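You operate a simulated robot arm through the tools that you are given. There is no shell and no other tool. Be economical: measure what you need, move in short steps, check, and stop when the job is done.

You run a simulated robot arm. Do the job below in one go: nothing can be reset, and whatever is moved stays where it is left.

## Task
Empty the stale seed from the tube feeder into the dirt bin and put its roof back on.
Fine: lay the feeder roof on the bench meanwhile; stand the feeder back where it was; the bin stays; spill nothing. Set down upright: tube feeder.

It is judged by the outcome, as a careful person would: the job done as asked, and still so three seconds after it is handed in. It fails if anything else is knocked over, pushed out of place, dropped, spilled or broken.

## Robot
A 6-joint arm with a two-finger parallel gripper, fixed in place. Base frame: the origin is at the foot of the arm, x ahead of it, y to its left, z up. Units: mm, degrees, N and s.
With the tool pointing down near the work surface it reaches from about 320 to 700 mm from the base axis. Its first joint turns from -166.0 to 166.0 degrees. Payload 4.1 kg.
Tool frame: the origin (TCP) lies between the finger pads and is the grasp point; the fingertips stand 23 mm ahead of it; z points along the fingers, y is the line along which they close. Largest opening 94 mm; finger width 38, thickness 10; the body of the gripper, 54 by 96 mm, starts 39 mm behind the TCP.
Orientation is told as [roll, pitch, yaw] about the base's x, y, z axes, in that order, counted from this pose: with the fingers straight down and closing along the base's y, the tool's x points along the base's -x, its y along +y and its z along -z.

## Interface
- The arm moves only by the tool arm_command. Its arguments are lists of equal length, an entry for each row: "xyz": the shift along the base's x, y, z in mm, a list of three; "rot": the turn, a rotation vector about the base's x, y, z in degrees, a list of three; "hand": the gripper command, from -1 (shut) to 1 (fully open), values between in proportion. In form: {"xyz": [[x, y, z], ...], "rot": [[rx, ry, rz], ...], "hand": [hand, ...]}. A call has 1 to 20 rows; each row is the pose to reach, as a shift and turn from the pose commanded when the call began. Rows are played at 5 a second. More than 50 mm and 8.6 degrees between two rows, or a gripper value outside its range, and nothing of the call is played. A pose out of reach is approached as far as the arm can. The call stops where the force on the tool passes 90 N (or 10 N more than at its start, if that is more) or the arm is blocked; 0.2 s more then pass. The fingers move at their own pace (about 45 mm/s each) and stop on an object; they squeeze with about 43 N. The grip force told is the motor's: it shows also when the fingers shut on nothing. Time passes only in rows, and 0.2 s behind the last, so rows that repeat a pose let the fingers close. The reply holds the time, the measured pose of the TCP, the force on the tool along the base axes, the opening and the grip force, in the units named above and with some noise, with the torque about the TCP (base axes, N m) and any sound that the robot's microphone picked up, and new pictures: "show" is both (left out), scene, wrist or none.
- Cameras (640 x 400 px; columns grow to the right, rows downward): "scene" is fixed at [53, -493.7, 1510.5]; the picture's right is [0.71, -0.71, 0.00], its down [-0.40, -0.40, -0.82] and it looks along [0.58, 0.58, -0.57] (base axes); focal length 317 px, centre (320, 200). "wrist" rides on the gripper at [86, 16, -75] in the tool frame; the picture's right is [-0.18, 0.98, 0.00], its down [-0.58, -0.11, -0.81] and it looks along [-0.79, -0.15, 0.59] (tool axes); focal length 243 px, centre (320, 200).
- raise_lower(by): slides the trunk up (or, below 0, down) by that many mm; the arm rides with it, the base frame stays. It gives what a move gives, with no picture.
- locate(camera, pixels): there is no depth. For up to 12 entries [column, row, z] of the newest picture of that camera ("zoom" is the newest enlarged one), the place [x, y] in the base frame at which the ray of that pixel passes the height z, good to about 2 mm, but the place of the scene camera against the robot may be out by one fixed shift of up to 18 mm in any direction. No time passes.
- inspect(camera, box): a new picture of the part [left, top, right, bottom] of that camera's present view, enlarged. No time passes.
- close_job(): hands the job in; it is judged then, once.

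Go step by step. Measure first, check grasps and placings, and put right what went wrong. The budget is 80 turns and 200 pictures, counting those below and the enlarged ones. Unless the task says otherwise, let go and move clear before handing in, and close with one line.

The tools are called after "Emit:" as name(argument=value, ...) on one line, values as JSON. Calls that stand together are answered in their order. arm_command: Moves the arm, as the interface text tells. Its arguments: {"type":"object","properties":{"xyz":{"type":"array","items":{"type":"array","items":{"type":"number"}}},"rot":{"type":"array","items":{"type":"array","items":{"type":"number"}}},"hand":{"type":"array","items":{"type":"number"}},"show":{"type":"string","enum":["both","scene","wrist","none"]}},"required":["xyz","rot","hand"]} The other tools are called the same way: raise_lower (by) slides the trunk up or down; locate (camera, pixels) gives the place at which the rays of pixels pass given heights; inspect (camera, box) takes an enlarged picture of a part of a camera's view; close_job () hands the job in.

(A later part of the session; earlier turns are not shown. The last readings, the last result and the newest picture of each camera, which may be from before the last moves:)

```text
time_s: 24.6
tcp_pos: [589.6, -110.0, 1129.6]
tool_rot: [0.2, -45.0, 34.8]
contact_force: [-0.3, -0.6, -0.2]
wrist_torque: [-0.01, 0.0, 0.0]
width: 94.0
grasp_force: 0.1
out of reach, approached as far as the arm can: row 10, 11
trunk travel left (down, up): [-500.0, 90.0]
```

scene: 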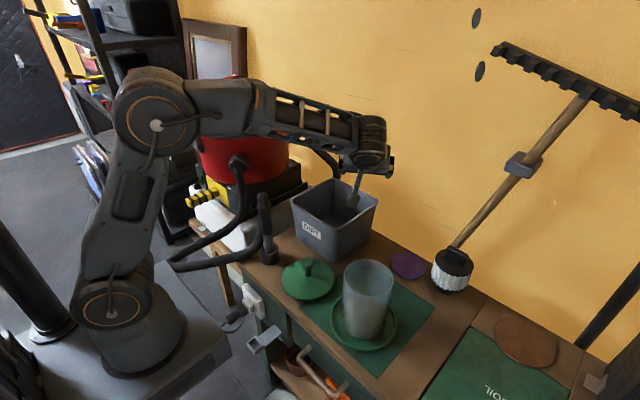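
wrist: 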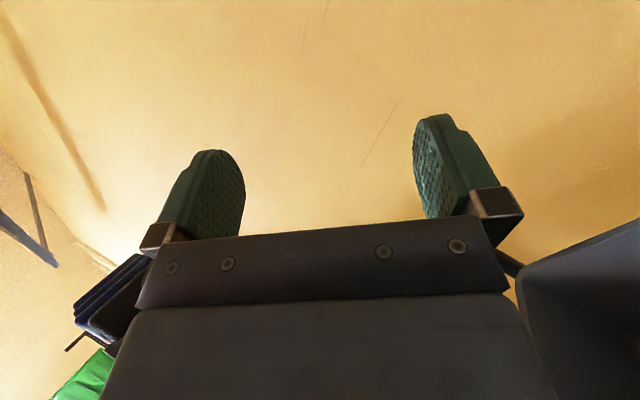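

The flagged rows are at tip ≈ -45°, likely a wrist singularity. I'll rehearse down to the true pour pose with finer steps there and check hose clearance.

Emit:
arm_command(xyz=[[0, 5, 0], [0, 10, -5], [0, 15, -10], [0, 20, -15], [0, 22, -17], [0, 24, -19], [0, 26, -21], [0, 28, -23], [0, 30, -25], [0, 35, -29], [0, 42, -34], [0, 50, -40], [0, 58, -46], [0, 66, -52], [0, 74, -58], [0, 82, -64], [0, 90, -70], [0, 98, -73], [0, 105, -75], [0, 110, -75]], rot=[[-6.55, -4.59, 0], [-13.1, -9.18, 0], [-19.66, -13.77, 0], [-26.2, -18.36, 0], [-28.7, -20.1, 0], [-31.9, -22.4, 0], [-35.2, -24.7, 0], [-38.5, -27, 0], [-41.8, -29.3, 0], [-45.9, -32.1, 0], [-50.8, -35.6, 0], [-56.5, -39.6, 0], [-62.2, -43.6, 0], [-68.8, -48.2, 0], [-75.3, -52.8, 0], [-81.9, -57.4, 0], [-88.5, -62, 0], [-94.2, -66, 0], [-99.9, -70, 0], [-104.9, -73.4, 0]], hand=[1, 1, 1, 1, 1, 1, 1, 1, 1, 1, 1, 1, 1, 1, 1, 1, 1, 1, 1, 1])

Emit:
inspect(camera="scene", box=[180, 100, 420, 270])

```text
time_s: 28.8
tcp_pos: [589.8, -0.3, 1054.5]
tool_rot: [-119.1, 25.9, 73.1]
contact_force: [0.6, -0.2, 0.6]
wrist_torque: [-0.01, 0.0, 0.02]
width: 94.1
grasp_force: 0.1
trunk travel left (down, up): [-500.0, 90.0]
```

scene: 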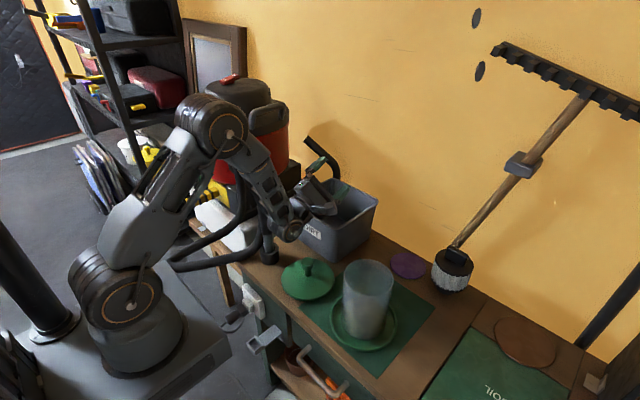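
wrist: 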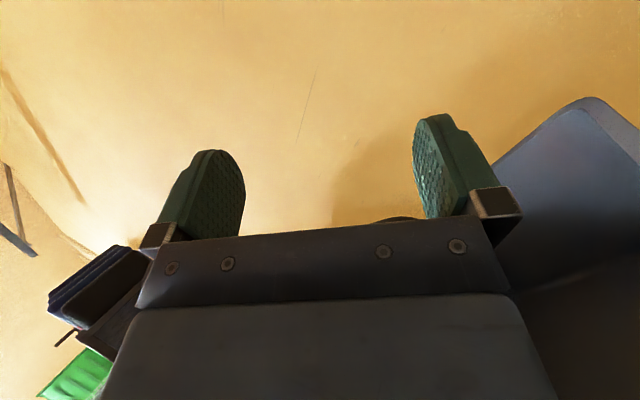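

```text
2.35 times, centred on (300, 185) of scene
```

zoom: 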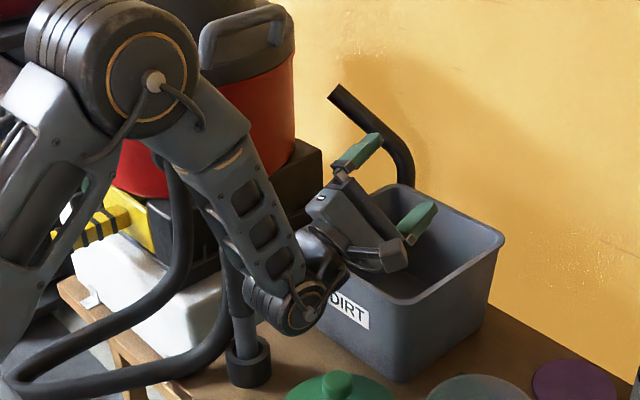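

Pose reached with no contact. The lip would need about 40 mm more +y to be well inside the bin; I'll shift to (595,40,1085) and check clearance to the hose handle.

Emit:
arm_command(xyz=[[2, 10, 25], [3, 25, 30], [5, 40, 30]], rot=[[0, 0, 0], [0, 0, 0], [0, 0, 0]], hand=[1, 1, 1], show="scene")

Emit:
inspect(camera="scene", box=[180, 100, 420, 270])

```text
time_s: 29.6
tcp_pos: [594.7, 40.2, 1083.8]
tool_rot: [-118.9, 25.9, 73.3]
contact_force: [0.7, 0.2, 0.4]
wrist_torque: [-0.04, 0.01, 0.0]
width: 94.1
grasp_force: 0.0
trunk travel left (down, up): [-500.0, 90.0]
```

scene: 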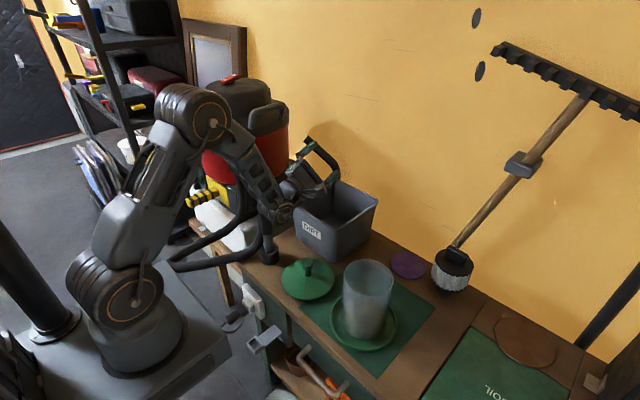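

```text
2.35 times, centred on (300, 185) of scene
```

zoom: 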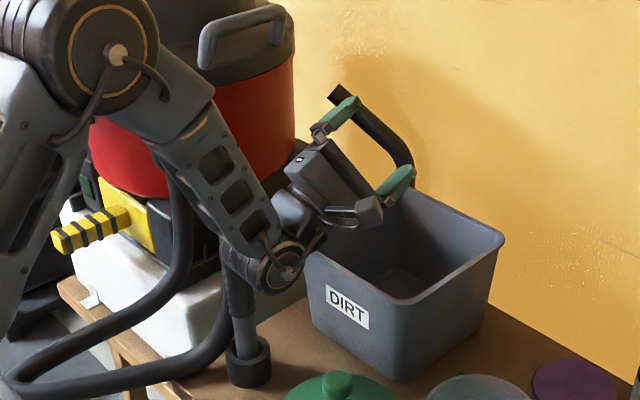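

The wrist is uncomfortably near the hose handle, and I need the wall position too for the dish's clearance. Measuring the bench's back edge and the handle.

Emit:
locate(camera="scene", pixels=[[395, 240, 800], [440, 268, 800], [484, 295, 800], [264, 196, 1030], [269, 258, 803]])

Emit:
inspect(camera="scene", box=[250, 150, 330, 270])

Emit:
inspect(camera="scene", box=[360, 200, 500, 320])

```text
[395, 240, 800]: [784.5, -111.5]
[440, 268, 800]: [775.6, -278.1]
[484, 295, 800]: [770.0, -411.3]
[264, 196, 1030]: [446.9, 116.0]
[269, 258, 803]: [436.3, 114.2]
```

```text
3.33 times, centred on (290, 210) of scene
```

zoom: 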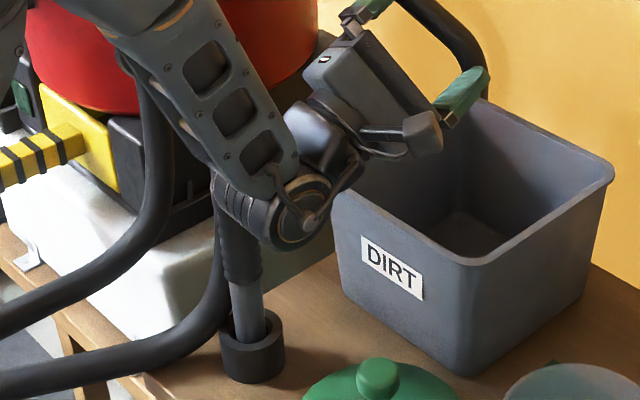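

```text
3.33 times, centred on (430, 260) of scene
```

zoom: 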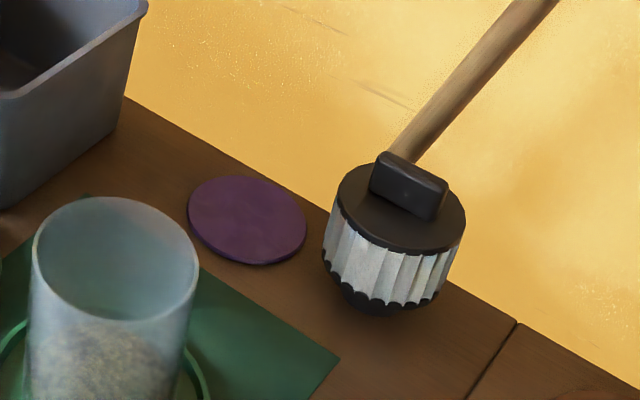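

Wall is at about x≈770 and the handle at ≈(440,102). I've settled the pour pose (≈(575,32,1085), yaw ~40°), which keeps both clear. Returning upright now along the same safe path.

Emit:
arm_command(xyz=[[-1, -10, 4], [-1, -20, 8], [-1, -30, 12], [-1, -40, 16], [-1, -50, 20], [-1, -60, 24], [-1, -70, 28], [-1, -78, 32], [-1, -86, 36], [-2, -94, 40], [-2, -98, 42], [-2, -102, 44], [-2, -106, 46], [-2, -110, 48], [-2, -114, 50], [-3, -122, 54], [-3, -130, 58], [-4, -138, 62], [-4, -145, 66], [-5, -150, 66]], rot=[[5.7, 4, 0], [11.5, 8, 0], [17.2, 12.1, 0], [22.9, 16.1, 0], [28.7, 20.1, 0], [34.4, 24.1, 0], [40.1, 28.1, 0], [45.9, 32.1, 0], [51.6, 36.2, 0], [57.3, 40.2, 0], [60.6, 42.5, 0], [63.9, 44.8, 0], [67.2, 47.1, 0], [70.4, 49.4, 0], [73.7, 51.7, 0], [80.3, 56.3, 0], [86.8, 60.8, 0], [93.4, 65.4, 0], [99.1, 69.5, 0], [104.8, 73.5, 0]], hand=[1, 1, 1, 1, 1, 1, 1, 1, 1, 1, 1, 1, 1, 1, 1, 1, 1, 1, 1, 1], show="scene")

```text
time_s: 33.8
tcp_pos: [589.7, -109.2, 1151.2]
tool_rot: [0.0, -44.9, 35.0]
contact_force: [0.8, 0.0, 0.2]
wrist_torque: [0.01, -0.01, 0.01]
width: 93.9
grasp_force: 0.1
trunk travel left (down, up): [-500.0, 90.0]
```

scene: 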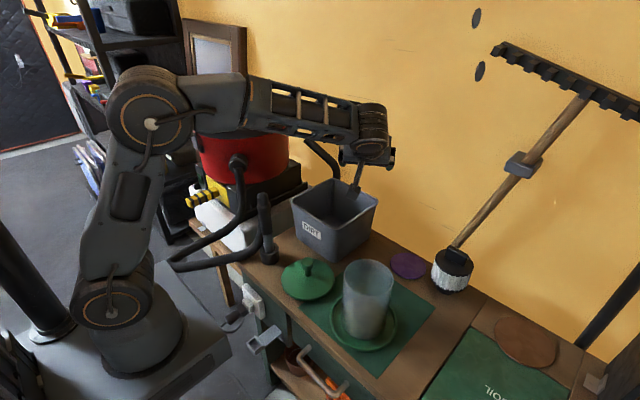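

Upright again with no flags. Going to the pre-grasp above the -y wall of the tube: (460,-280,1015), yaw back to 0, opening ~50 mm.

Emit:
arm_command(xyz=[[-20, -25, 0], [-45, -55, 0], [-70, -90, 0], [-95, -125, -10], [-115, -150, -40], [-130, -171, -80], [-130, -171, -110], [-130, -171, -136], [-130, -171, -136]], rot=[[0, 0, -5], [0, 0, -12], [0, 0, -19], [0, 0, -26], [0, 0, -32], [0, 0, -35], [0, 0, -35], [0, 0, -35], [0, 0, -35]], hand=[1, 1, 1, 1, 1, 1, 0.5, 0.06, 0.06])

Emit:
inspect(camera="scene", box=[320, 220, 430, 330])

```text
time_s: 35.8
tcp_pos: [460.8, -281.4, 1014.4]
tool_rot: [-0.1, -44.9, 0.1]
contact_force: [0.1, 0.4, 0.2]
wrist_torque: [0.03, 0.02, 0.01]
width: 49.5
grasp_force: 0.1
trunk travel left (down, up): [-500.0, 90.0]
```

scene: 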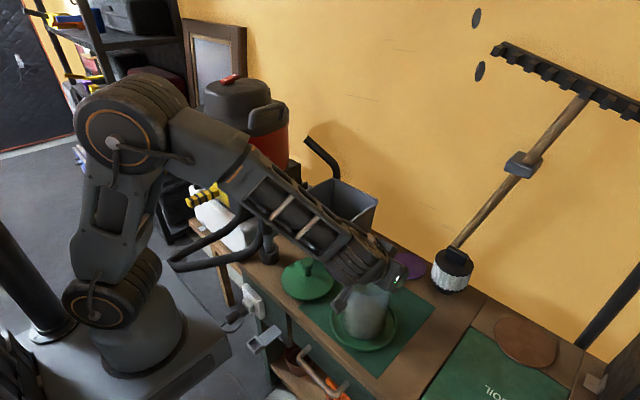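
wrist: 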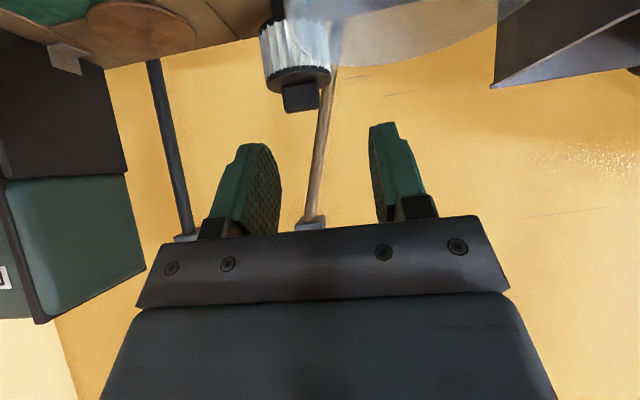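

```text
3.64 times, centred on (375, 275) of scene
```

zoom: 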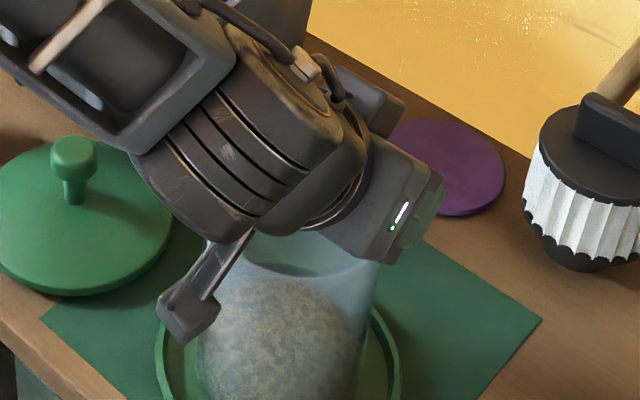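

The tube's edge (≈(335,50) in the wrist view) lies between the two fingers. Lowering vertically so the inner finger enters the tube.

Emit:
arm_command(xyz=[[0, 1, -20], [0, 1, -35], [0, 1, -45], [0, 1, -50]], rot=[[0, 0, 0], [0, 0, 0], [0, 0, 0], [0, 0, 0]], hand=[0.06, 0.06, 0.06, 0.06])

Emit:
inspect(camera="wrist", box=[180, 0, 500, 240])

Emit:
inspect(camera="scene", box=[320, 220, 430, 330])

```text
time_s: 36.8
tcp_pos: [460.8, -282.2, 964.4]
tool_rot: [0.0, -44.9, 0.1]
contact_force: [-0.6, -0.1, 1.0]
wrist_torque: [0.04, 0.03, -0.02]
width: 49.9
grasp_force: 0.1
trunk travel left (down, up): [-500.0, 90.0]
```

scene: 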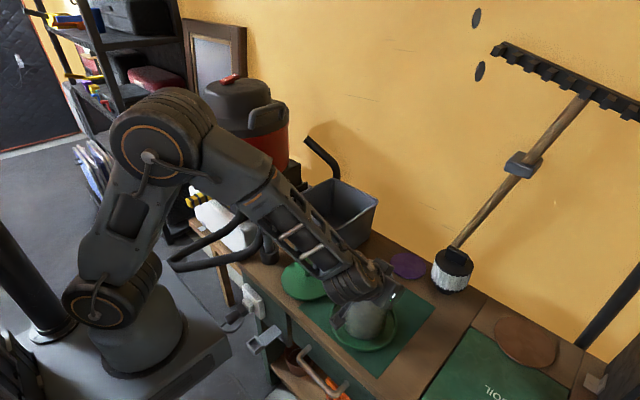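
wrist: 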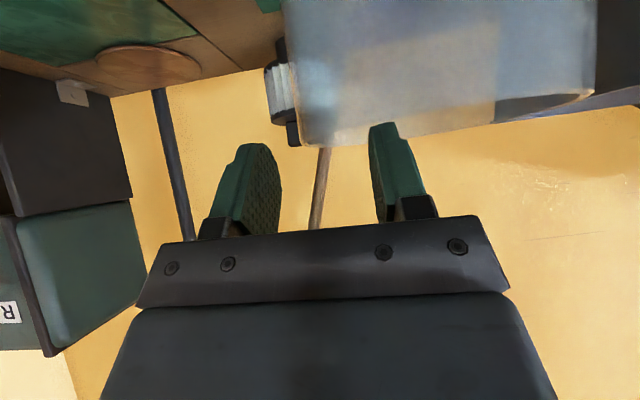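

```text
1.67 times, centred on (340, 120) of wrist
```

zoom: 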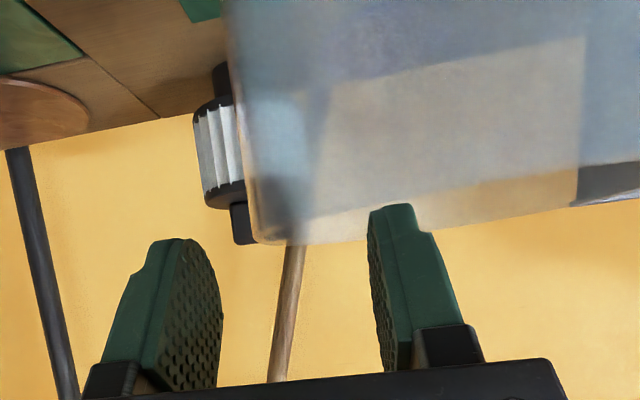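

```text
3.64 times, centred on (375, 275) of scene
```

zoom: 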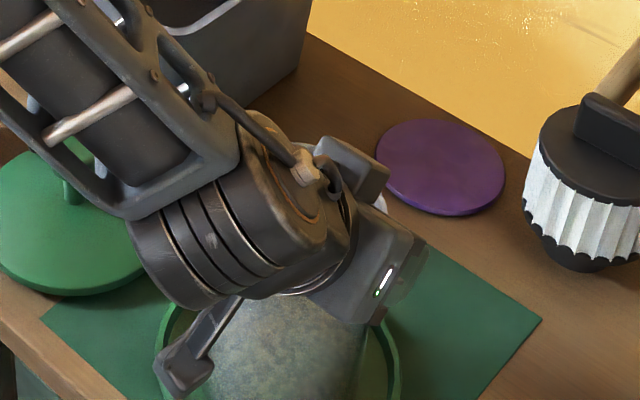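

From this view the rim is at ≈946 with the outer wall at y≈-286, midway enough between the fingers. Lowering 16 mm more and shifting x +5.

Emit:
arm_command(xyz=[[3, 0, -5], [5, 0, -10], [5, 0, -16]], rot=[[0, 0, 0], [0, 0, 0], [0, 0, 0]], hand=[0.06, 0.06, 0.06], show="wrist")

Emit:
inspect(camera="wrist", box=[200, 60, 460, 240])

```text
time_s: 37.6
tcp_pos: [465.7, -280.4, 948.7]
tool_rot: [-0.1, -45.1, 0.1]
contact_force: [-0.4, 0.5, 1.0]
wrist_torque: [0.0, -0.02, 0.04]
width: 49.8
grasp_force: 0.0
trunk travel left (down, up): [-500.0, 90.0]
```

wrist: 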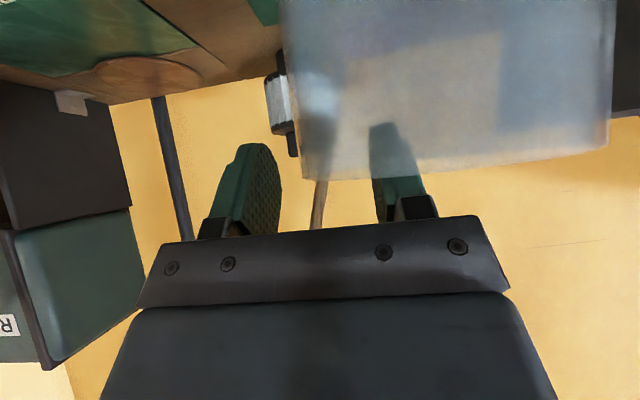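

```text
2.22 times, centred on (330, 150) of wrist
```

zoom: 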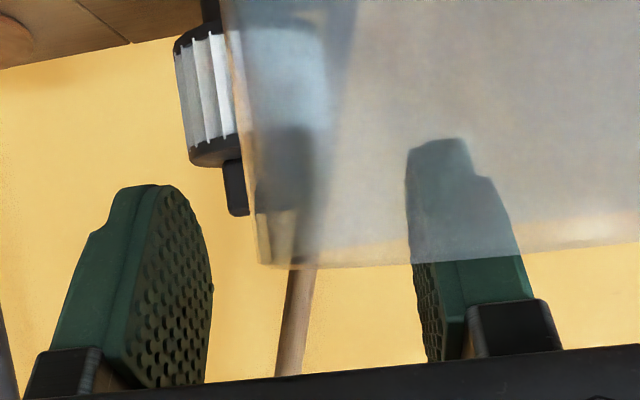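

The inner finger is now behind the tube wall (hazed), the outer finger outside. Wall sits ~4 mm toward the outer finger, so I shift y by -4 and close gradually.

Emit:
arm_command(xyz=[[0, -4, 0], [0, -4, 0], [0, -4, 0], [0, -4, 0], [0, -4, 0], [0, -4, 0], [0, -4, 0], [0, -4, 0]], rot=[[0, 0, 0], [0, 0, 0], [0, 0, 0], [0, 0, 0], [0, 0, 0], [0, 0, 0], [0, 0, 0], [0, 0, 0]], hand=[0.06, -0.2, -0.4, -0.55, -0.7, -0.85, -1, -1])

Emit:
inspect(camera="wrist", box=[200, 60, 460, 240])

```text
time_s: 39.4
tcp_pos: [466.3, -284.8, 949.8]
tool_rot: [-0.3, -45.0, 0.2]
contact_force: [3.1, 1.5, 8.4]
wrist_torque: [-0.47, 0.15, 0.13]
width: 11.3
grasp_force: 43.4
trunk travel left (down, up): [-500.0, 90.0]
```

scene: 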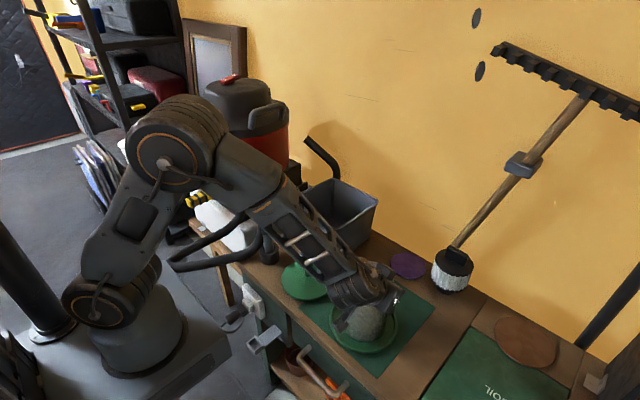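
wrist: 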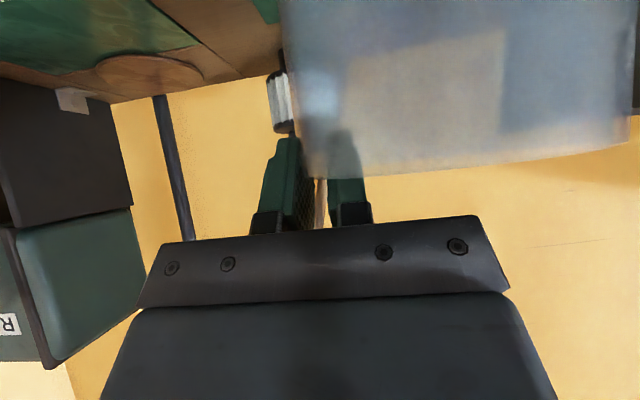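

```text
2.22 times, centred on (330, 150) of wrist
```

zoom: 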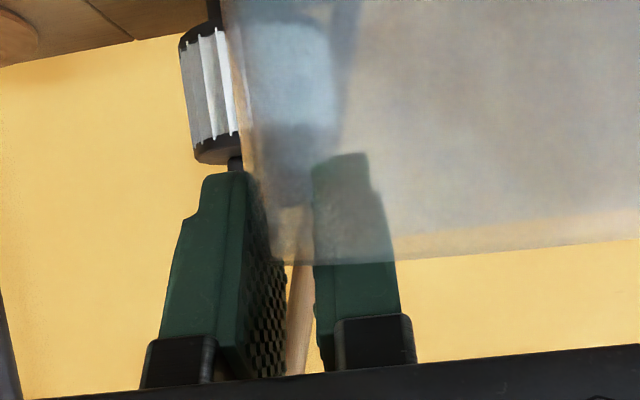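

Pinched at 11.3 mm, 43 N. Test-lifting a few mm to see weight and slip.

Emit:
arm_command(xyz=[[0, 0, 3], [0, 0, 7], [0, 0, 12], [0, 0, 12]], rot=[[0, 0, 0], [0, 0, 0], [0, 0, 0], [0, 0, 0]], hand=[-1, -1, -1, -1])

Emit:
inspect(camera="wrist", box=[200, 60, 460, 240])

Emit:
inspect(camera="scene", box=[310, 240, 430, 370])

```text
time_s: 40.4
tcp_pos: [465.1, -284.0, 960.9]
tool_rot: [-0.1, -44.9, 0.0]
contact_force: [-0.5, -1.1, -6.7]
wrist_torque: [-0.35, 0.03, 0.01]
width: 11.1
grasp_force: 43.1
trunk travel left (down, up): [-500.0, 90.0]
```

scene: 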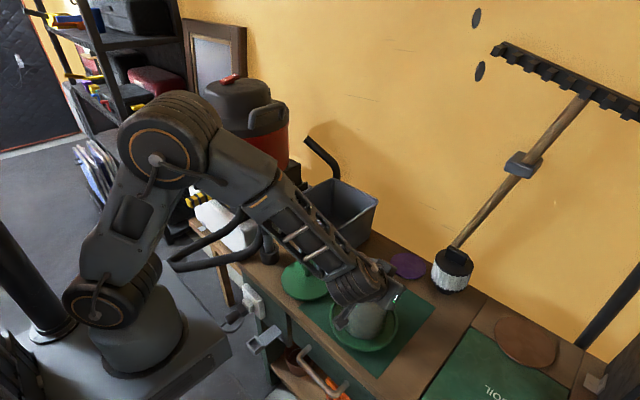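
wrist: 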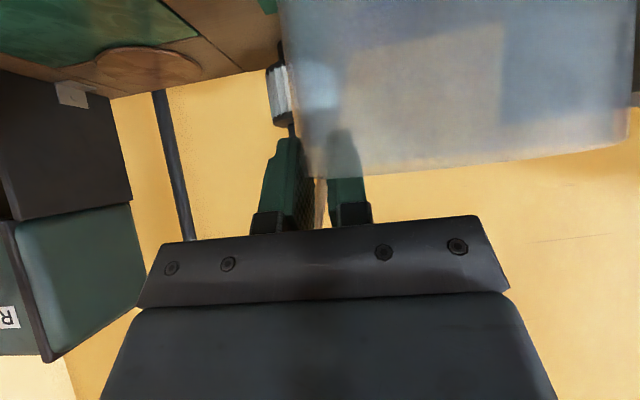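

```text
2.22 times, centred on (330, 150) of wrist
```

zoom: 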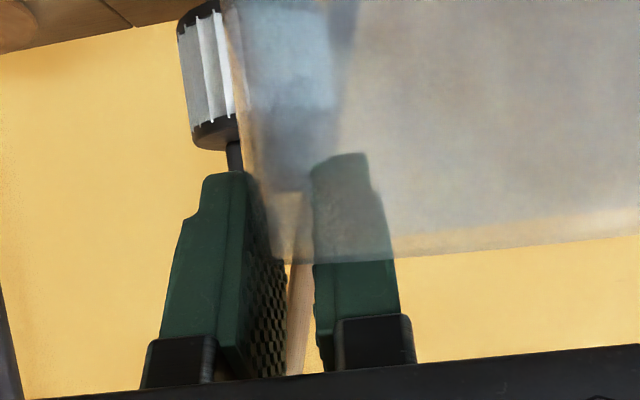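

```text
3.08 times, centred on (370, 305) of scene
```

zoom: 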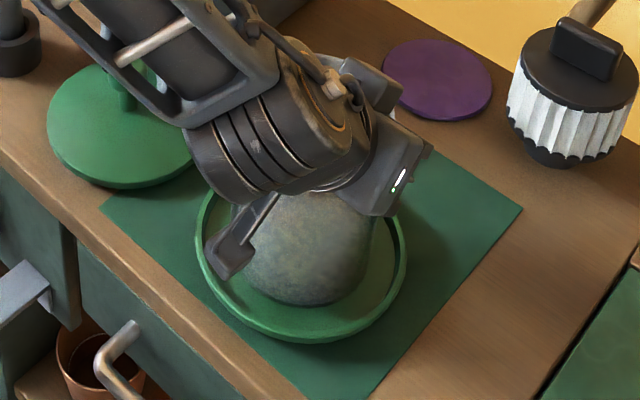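

The feeder (≈0.68 kg) is off the mat, no slip seen. Lifting straight up to z≈1131.

Emit:
arm_command(xyz=[[0, 0, 15], [0, 0, 35], [0, 0, 60], [0, 0, 85], [0, 0, 110], [0, 0, 135], [0, 0, 155], [0, 0, 170]], rot=[[0, 0, 0], [0, 0, 0], [0, 0, 0], [0, 0, 0], [0, 0, 0], [0, 0, 0], [0, 0, 0], [0, 0, 0]], hand=[-1, -1, -1, -1, -1, -1, -1, -1])

Emit:
inspect(camera="scene", box=[300, 170, 460, 360])

```text
time_s: 42.2
tcp_pos: [466.6, -285.0, 1130.7]
tool_rot: [0.0, -44.9, 0.0]
contact_force: [-0.8, -1.1, -7.5]
wrist_torque: [-0.33, 0.0, 0.0]
width: 10.9
grasp_force: 42.4
trunk travel left (down, up): [-500.0, 90.0]
```

scene: 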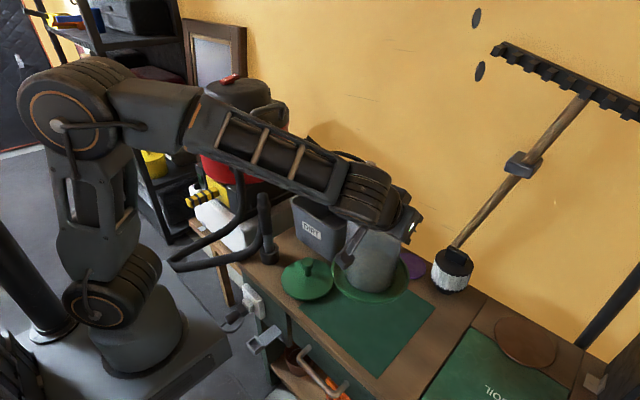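
wrist: 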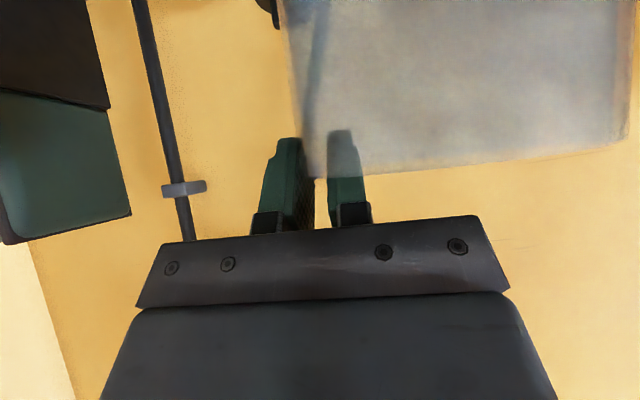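

```text
2.11 times, centred on (380, 265) of scene
```

zoom: 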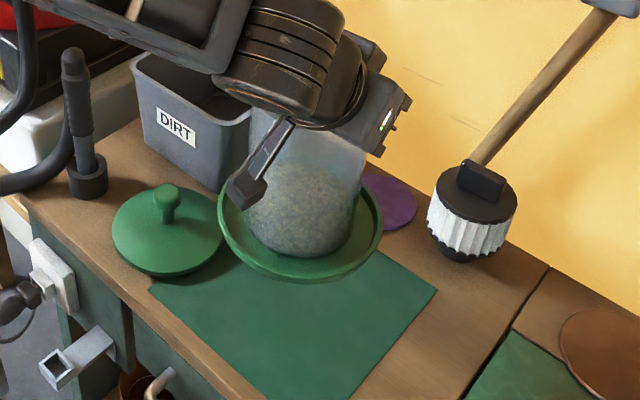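

Steady hold. Carrying over toward the bin with yaw to 30°, staying above the bin's rim.

Emit:
arm_command(xyz=[[10, 15, 10], [28, 38, 20], [46, 62, 20], [64, 87, 20], [82, 112, 20], [100, 137, 20], [118, 162, 20], [130, 178, 20], [134, 185, 20]], rot=[[0, 0, 2], [0, 0, 6], [0, 0, 10], [0, 0, 14], [0, 0, 18], [0, 0, 22], [0, 0, 26], [0, 0, 29], [0, 0, 30]], hand=[-1, -1, -1, -1, -1, -1, -1, -1, -1])

Emit:
inspect(camera="scene", box=[280, 130, 440, 290])

```text
time_s: 44.2
tcp_pos: [600.6, -98.3, 1150.2]
tool_rot: [0.0, -44.9, 30.2]
contact_force: [-0.3, -0.2, -6.4]
wrist_torque: [-0.32, -0.13, -0.02]
width: 11.1
grasp_force: 43.0
trunk travel left (down, up): [-500.0, 90.0]
```

scene: 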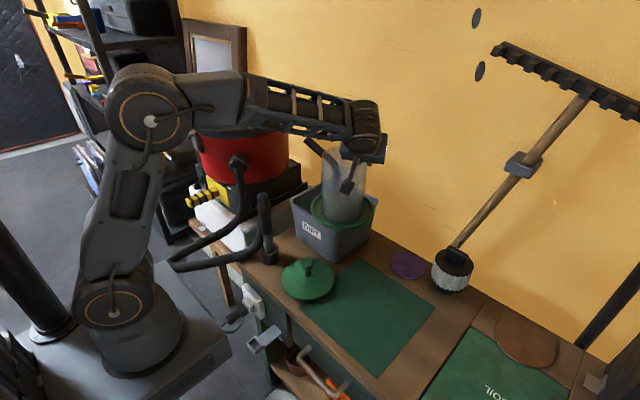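
wrist: 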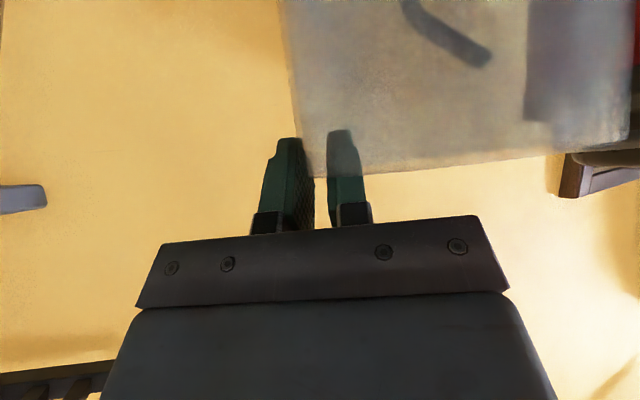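

```text
2.50 times, centred on (360, 210) of scene
```

zoom: 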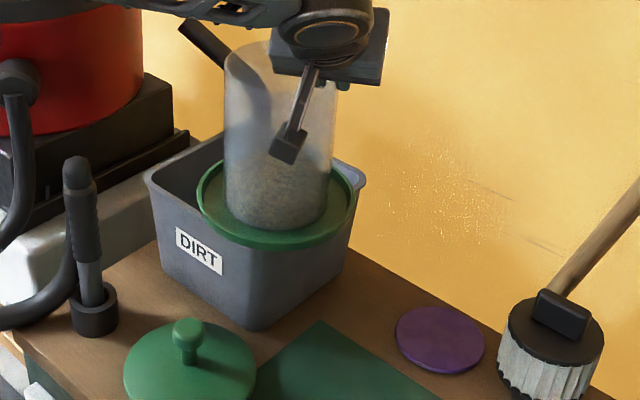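

Feeder hangs upright above the bin. Starting the tip gently to 65° about the tool's horizontal axis, drifting toward +y.

Emit:
arm_command(xyz=[[0, 6, 0], [0, 12, 0], [0, 18, 0], [0, 24, -2], [0, 30, -4], [0, 36, -6], [0, 42, -8], [0, 47, -10], [0, 52, -12], [0, 57, -14], [0, 62, -16], [0, 67, -18], [0, 72, -20], [0, 77, -22], [0, 82, -24]], rot=[[-4.33, -2.5, 0], [-8.66, -5, 0], [-13, -7.5, 0], [-17.3, -10, 0], [-21.65, -12.5, 0], [-26, -15, 0], [-30.3, -17.5, 0], [-33.8, -19.5, 0], [-36.4, -21, 0], [-39, -22.5, 0], [-41.6, -24, 0], [-45, -26, 0], [-48.5, -28, 0], [-52, -30, 0], [-56.3, -32.5, 0]], hand=[-1, -1, -1, -1, -1, -1, -1, -1, -1, -1, -1, -1, -1, -1, -1])

Emit:
inspect(camera="scene", box=[280, 110, 460, 290])

```text
time_s: 47.4
tcp_pos: [599.5, -16.2, 1123.1]
tool_rot: [-71.3, -17.2, 72.2]
contact_force: [0.3, 0.6, -6.3]
wrist_torque: [0.75, 0.4, 0.02]
width: 5.5
grasp_force: 43.2
trunk travel left (down, up): [-500.0, 90.0]
```

scene: 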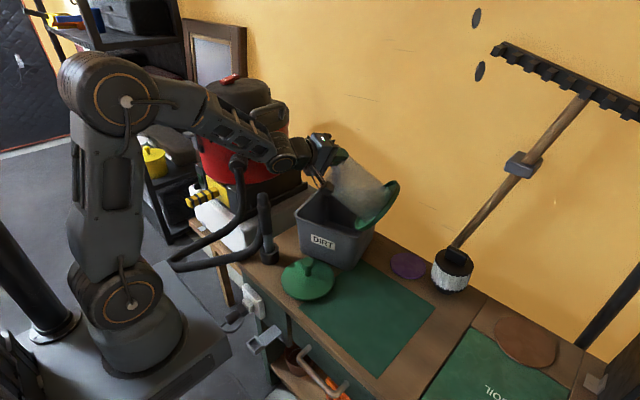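
wrist: 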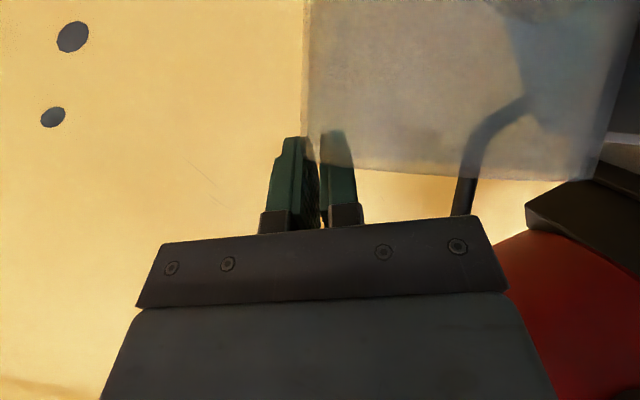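

```text
2.22 times, centred on (370, 200) of scene
```

zoom: 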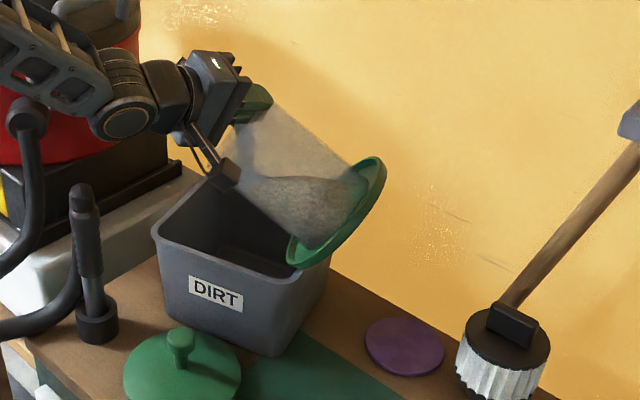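

The bin has shifted: its lower front corner went from scene (337,262) to about (351,270) — the dish edge must have dipped into and dragged it during the swing. I'll measure this before going on.

Emit:
locate(camera="scene", pixels=[[337, 262, 800], [351, 270, 800], [291, 203, 940], [294, 213, 940], [338, 229, 940], [350, 238, 940], [304, 241, 800], [310, 250, 800]])

Emit:
inspect(camera="scene", box=[280, 160, 410, 290])

```text
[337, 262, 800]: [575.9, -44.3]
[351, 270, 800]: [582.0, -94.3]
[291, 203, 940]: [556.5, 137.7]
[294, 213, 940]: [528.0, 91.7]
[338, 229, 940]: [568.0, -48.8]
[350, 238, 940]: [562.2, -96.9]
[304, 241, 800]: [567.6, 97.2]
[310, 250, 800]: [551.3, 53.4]
```

```text
3.08 times, centred on (345, 225) of scene
```

zoom: 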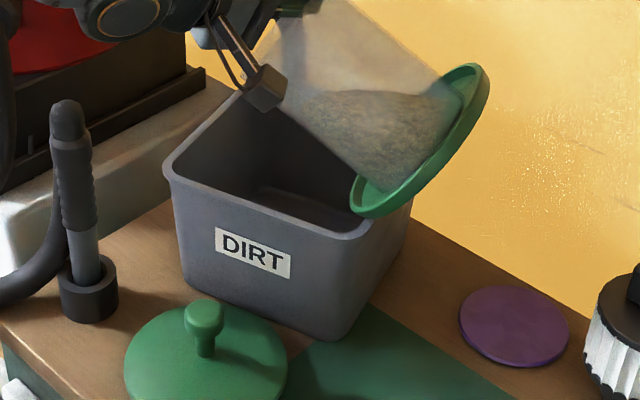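

The bin slid ~45 mm toward -y; I can push it back afterwards. First raise straight up to free the dish from the bin.

Emit:
arm_command(xyz=[[0, 3, 12], [0, 5, 30], [0, 5, 50], [0, 5, 75]], rot=[[0, 0, 0], [0, 0, 0], [0, 0, 0], [0, 0, 0]], hand=[-1, -1, -1, -1])

Emit:
inspect(camera="scene", box=[270, 100, 450, 290])

```text
time_s: 48.4
tcp_pos: [600.0, -12.3, 1201.5]
tool_rot: [-71.6, -17.2, 72.2]
contact_force: [0.6, -0.5, -7.3]
wrist_torque: [0.72, 0.4, 0.03]
width: 2.9
grasp_force: 43.1
trunk travel left (down, up): [-500.0, 90.0]
```

scene: 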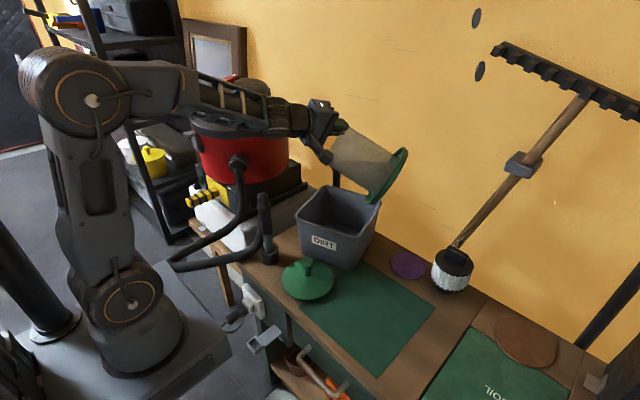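
wrist: 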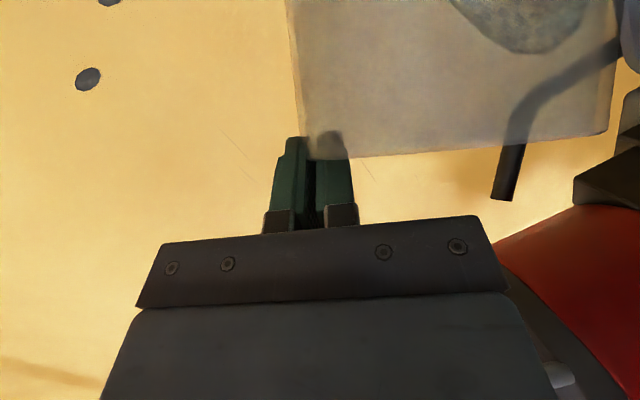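

```text
2.11 times, centred on (360, 195) of scene
```

zoom: 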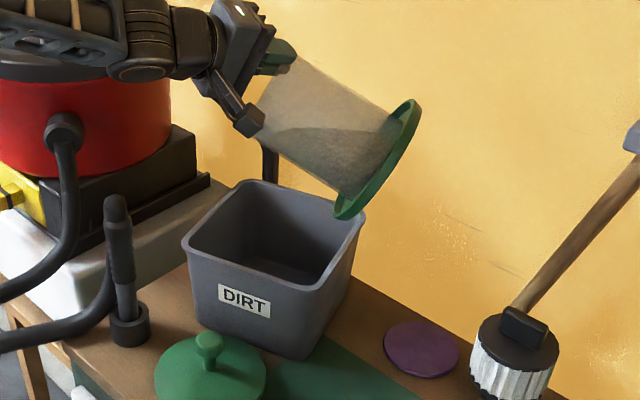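

The grip width fell to 2.9 mm and the rim (row ~155) has moved toward the fingertips: the grip is slipping. I look closer before deciding.

Emit:
inspect(camera="wrist", box=[220, 80, 420, 240])

Emit:
inspect(camera="scene", box=[300, 90, 420, 210])

```text
2.50 times, centred on (320, 160) of wrist
```

zoom: 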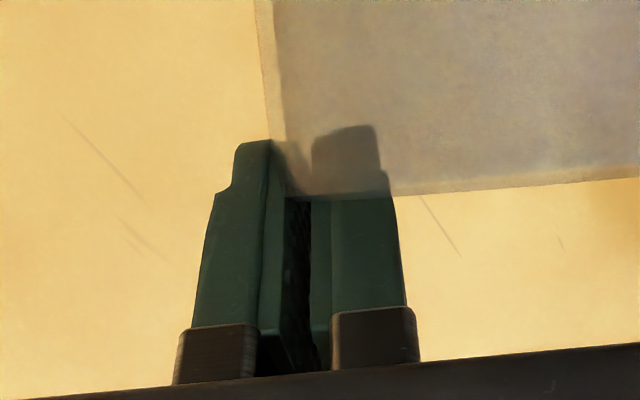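

```text
3.33 times, centred on (360, 150) of scene
```

zoom: 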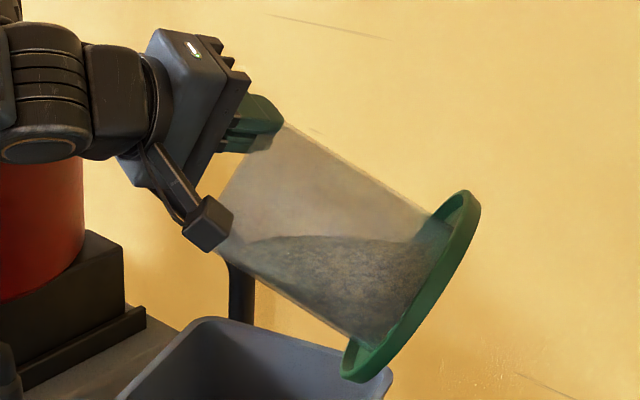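

About 14 mm of finger engagement remains—too little for pouring. I'll un-tip to ~35° where the load torque is near zero, and check whether it holds.

Emit:
arm_command(xyz=[[0, 0, 0], [0, 0, 0], [0, 0, 0], [0, 0, 0], [0, 0, 0], [0, 0, 0], [0, 0, 0], [0, 0, 0]], rot=[[2.6, 1.5, 0], [6.1, 3.5, 0], [9.5, 5.5, 0], [13, 7.5, 0], [16.4, 9.5, 0], [19.9, 11.5, 0], [23.4, 13.5, 0], [26, 15, 0]], hand=[-1, -1, -1, -1, -1, -1, -1, -1])

Emit:
inspect(camera="wrist", box=[220, 80, 420, 240])

```text
time_s: 50.2
tcp_pos: [600.6, -12.9, 1200.6]
tool_rot: [-44.6, -35.3, 59.9]
contact_force: [-0.6, 0.2, -6.2]
wrist_torque: [0.28, 0.2, -0.02]
width: 2.7
grasp_force: 43.7
trunk travel left (down, up): [-500.0, 90.0]
```

scene: 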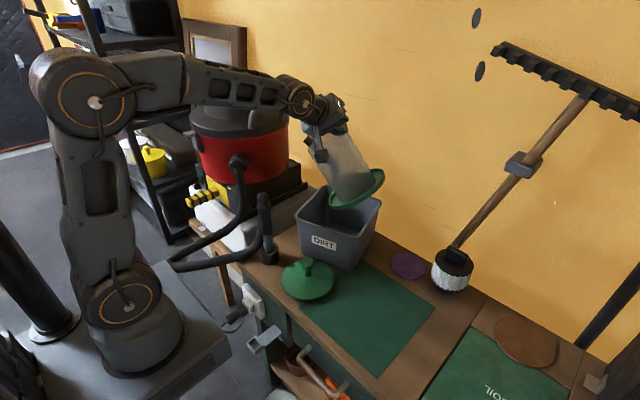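
wrist: 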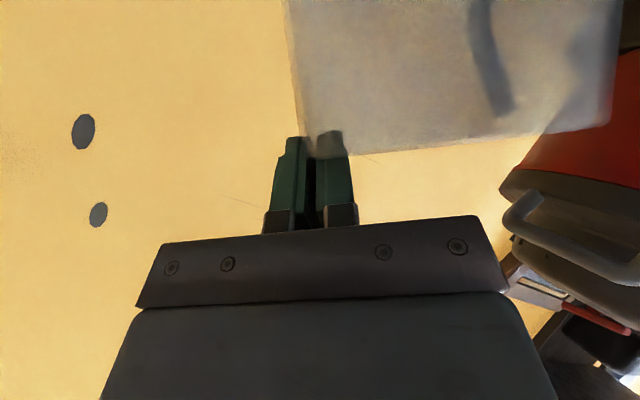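

```text
2.50 times, centred on (320, 160) of wrist
```

zoom: 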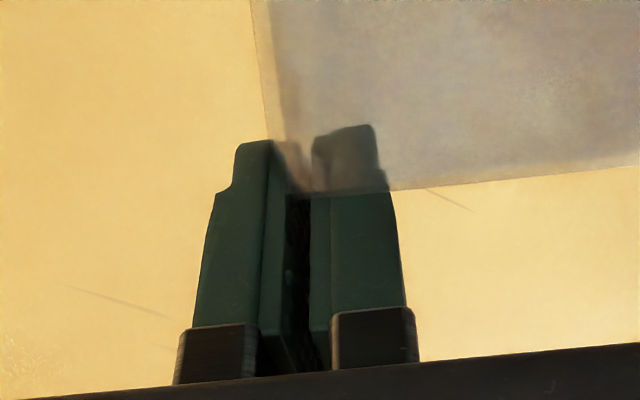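

Still holding. I'll un-tip fully to upright, then take the feeder back to the mat for a deeper regrasp.

Emit:
arm_command(xyz=[[0, -8, 0], [0, -18, 0], [0, -28, 0], [0, -40, 0], [0, -52, 0], [0, -64, 0], [0, -76, 0], [0, -86, 0]], rot=[[3.5, 2, 0], [7.8, 4.5, 0], [12.1, 7, 0], [16.5, 9.5, 0], [20.8, 12, 0], [24.7, 14.25, 0], [28, 16.2, 0], [30.3, 17.5, 0]], hand=[-1, -1, -1, -1, -1, -1, -1, -1])

Emit:
inspect(camera="scene", box=[280, 90, 440, 250])

```text
time_s: 52.0
tcp_pos: [600.9, -98.3, 1202.1]
tool_rot: [0.2, -44.9, 30.0]
contact_force: [0.1, -0.2, -7.8]
wrist_torque: [-0.3, -0.13, 0.0]
width: 2.6
grasp_force: 42.9
trunk travel left (down, up): [-500.0, 90.0]
```

scene: 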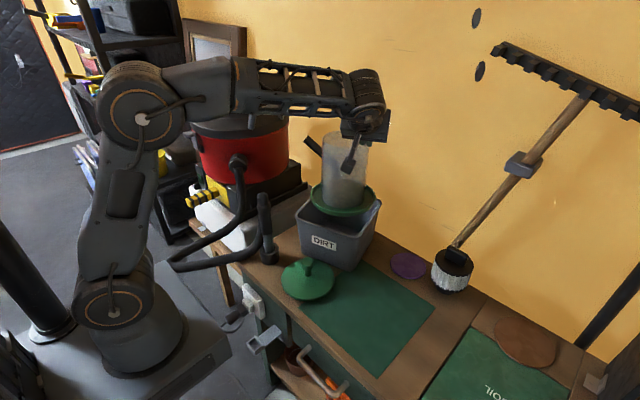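
wrist: 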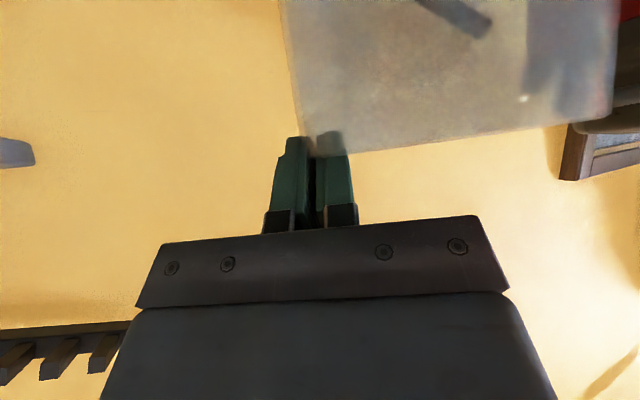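

```text
2.50 times, centred on (360, 170) of scene
```

zoom: 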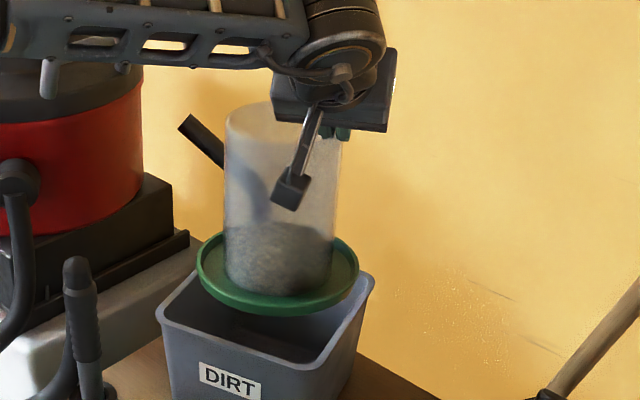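

Upright and steady. Carrying it back over its spot on the mat.

Emit:
arm_command(xyz=[[-8, -12, 0], [-25, -34, 0], [-43, -59, 0], [-61, -84, 0], [-79, -109, 0], [-97, -134, 0], [-115, -159, 0], [-128, -177, 0], [-134, -185, 0], [-135, -186, -25], [-135, -186, -60], [-135, -186, -100], [-135, -186, -140], [-135, -186, -175], [-135, -186, -205]], rot=[[0, 0, -2], [0, 0, -6], [0, 0, -10], [0, 0, -14], [0, 0, -18], [0, 0, -22], [0, 0, -26], [0, 0, -29], [0, 0, -30], [0, 0, -30], [0, 0, -30], [0, 0, -30], [0, 0, -30], [0, 0, -30], [0, 0, -30]], hand=[-1, -1, -1, -1, -1, -1, -1, -1, -1, -1, -1, -1, -1, -1, -1])

Emit:
inspect(camera="scene", box=[300, 220, 440, 380])

```text
time_s: 55.2
tcp_pos: [465.7, -284.2, 997.3]
tool_rot: [-0.1, -45.0, 0.2]
contact_force: [0.0, -0.1, -7.2]
wrist_torque: [-0.33, -0.04, -0.02]
width: 2.6
grasp_force: 42.8
trunk travel left (down, up): [-500.0, 90.0]
```

scene: 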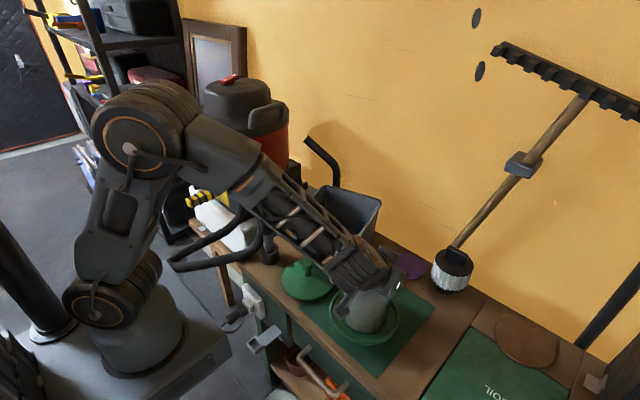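
wrist: 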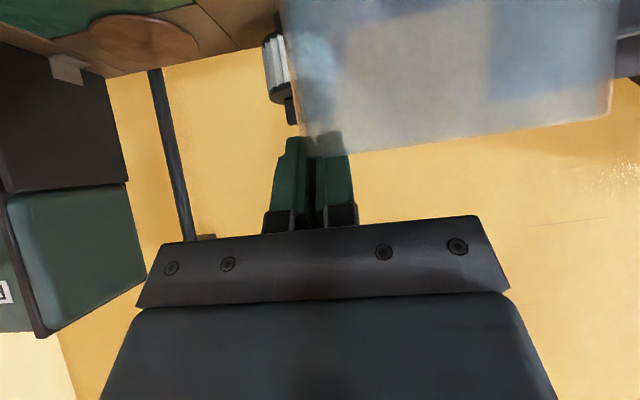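

```text
2.50 times, centred on (370, 300) of scene
```

zoom: 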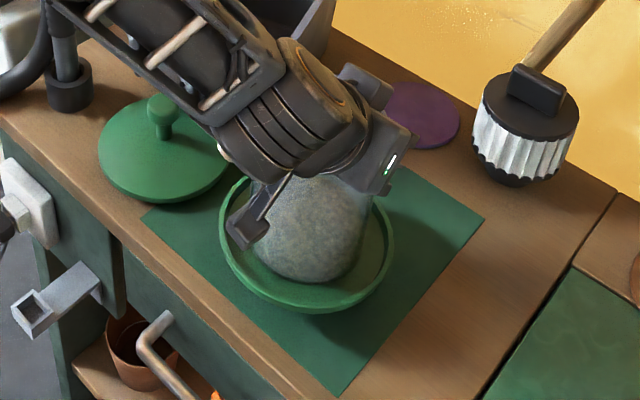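

Positioned above its original spot. Lowering with care to feel contact.

Emit:
arm_command(xyz=[[0, 0, -12], [0, 0, -22], [0, 0, -28]], rot=[[0, 0, 0], [0, 0, 0], [0, 0, 0]], hand=[-1, -1, -1], show="none")

```text
time_s: 56.0
tcp_pos: [465.9, -286.2, 969.2]
tool_rot: [0.0, -44.9, 0.1]
contact_force: [0.5, -0.2, -6.8]
wrist_torque: [-0.38, 0.03, -0.01]
width: 2.7
grasp_force: 42.9
trunk travel left (down, up): [-500.0, 90.0]
```

Emit:
arm_command(xyz=[[0, 0, -2], [0, 0, -4]], rot=[[0, 0, 0], [0, 0, 0]], hand=[-1, -1], show="none")

```text
time_s: 56.6
tcp_pos: [464.9, -284.3, 964.9]
tool_rot: [0.1, -44.9, 0.1]
contact_force: [-0.4, -0.7, -6.7]
wrist_torque: [-0.33, 0.02, -0.01]
width: 2.6
grasp_force: 42.9
trunk travel left (down, up): [-500.0, 90.0]
```

No contact yet at 965; continuing in small steps.

Emit:
arm_command(xyz=[[0, 0, -2], [0, 0, -4]], rot=[[0, 0, 0], [0, 0, 0]], hand=[-1, -1], show="none")

```text
time_s: 57.2
tcp_pos: [465.8, -284.3, 961.6]
tool_rot: [-0.1, -45.0, 0.2]
contact_force: [-1.0, -0.9, -1.6]
wrist_torque: [-0.21, -0.23, -0.01]
width: 2.6
grasp_force: 42.9
trunk travel left (down, up): [-500.0, 90.0]
```

Contact has begun (load dropped to -1.6 N). Lowering 2 mm more, opening to 50 mm and rising vertically.

Emit:
arm_command(xyz=[[0, 0, -2], [0, 0, -2], [0, 0, -2], [0, 0, -2], [0, 0, -2], [0, 0, -2], [0, 0, 15], [0, 0, 40], [0, 0, 70]], rot=[[0, 0, 0], [0, 0, 0], [0, 0, 0], [0, 0, 0], [0, 0, 0], [0, 0, 0], [0, 0, 0], [0, 0, 0], [0, 0, 0]], hand=[-1, -0.6, -0.2, 0.06, 0.06, 0.06, 0.06, 0.06, 0.06])

Emit:
inspect(camera="scene", box=[280, 160, 460, 390])

```text
time_s: 59.2
tcp_pos: [464.4, -285.8, 1031.1]
tool_rot: [0.0, -45.0, 0.2]
contact_force: [-1.2, -0.1, -0.4]
wrist_torque: [-0.04, -0.03, -0.02]
width: 49.7
grasp_force: 0.0
trunk travel left (down, up): [-500.0, 90.0]
```

scene: 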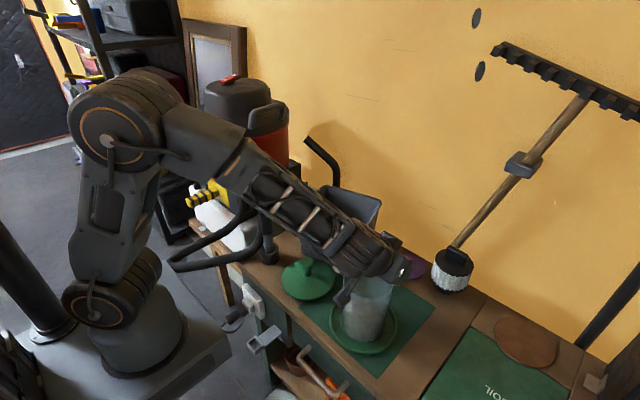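
wrist: 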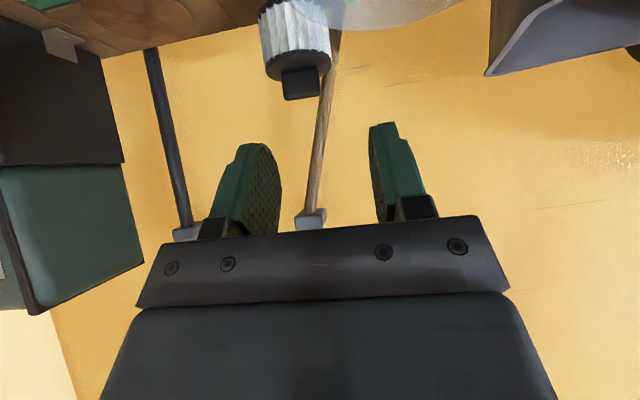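

```text
1.74 times, centred on (370, 275) of scene
```

zoom: 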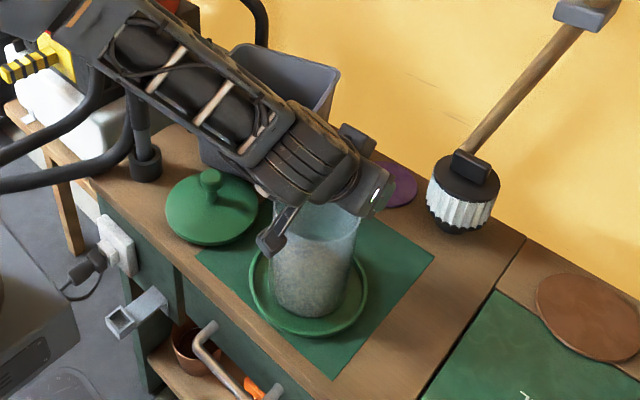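

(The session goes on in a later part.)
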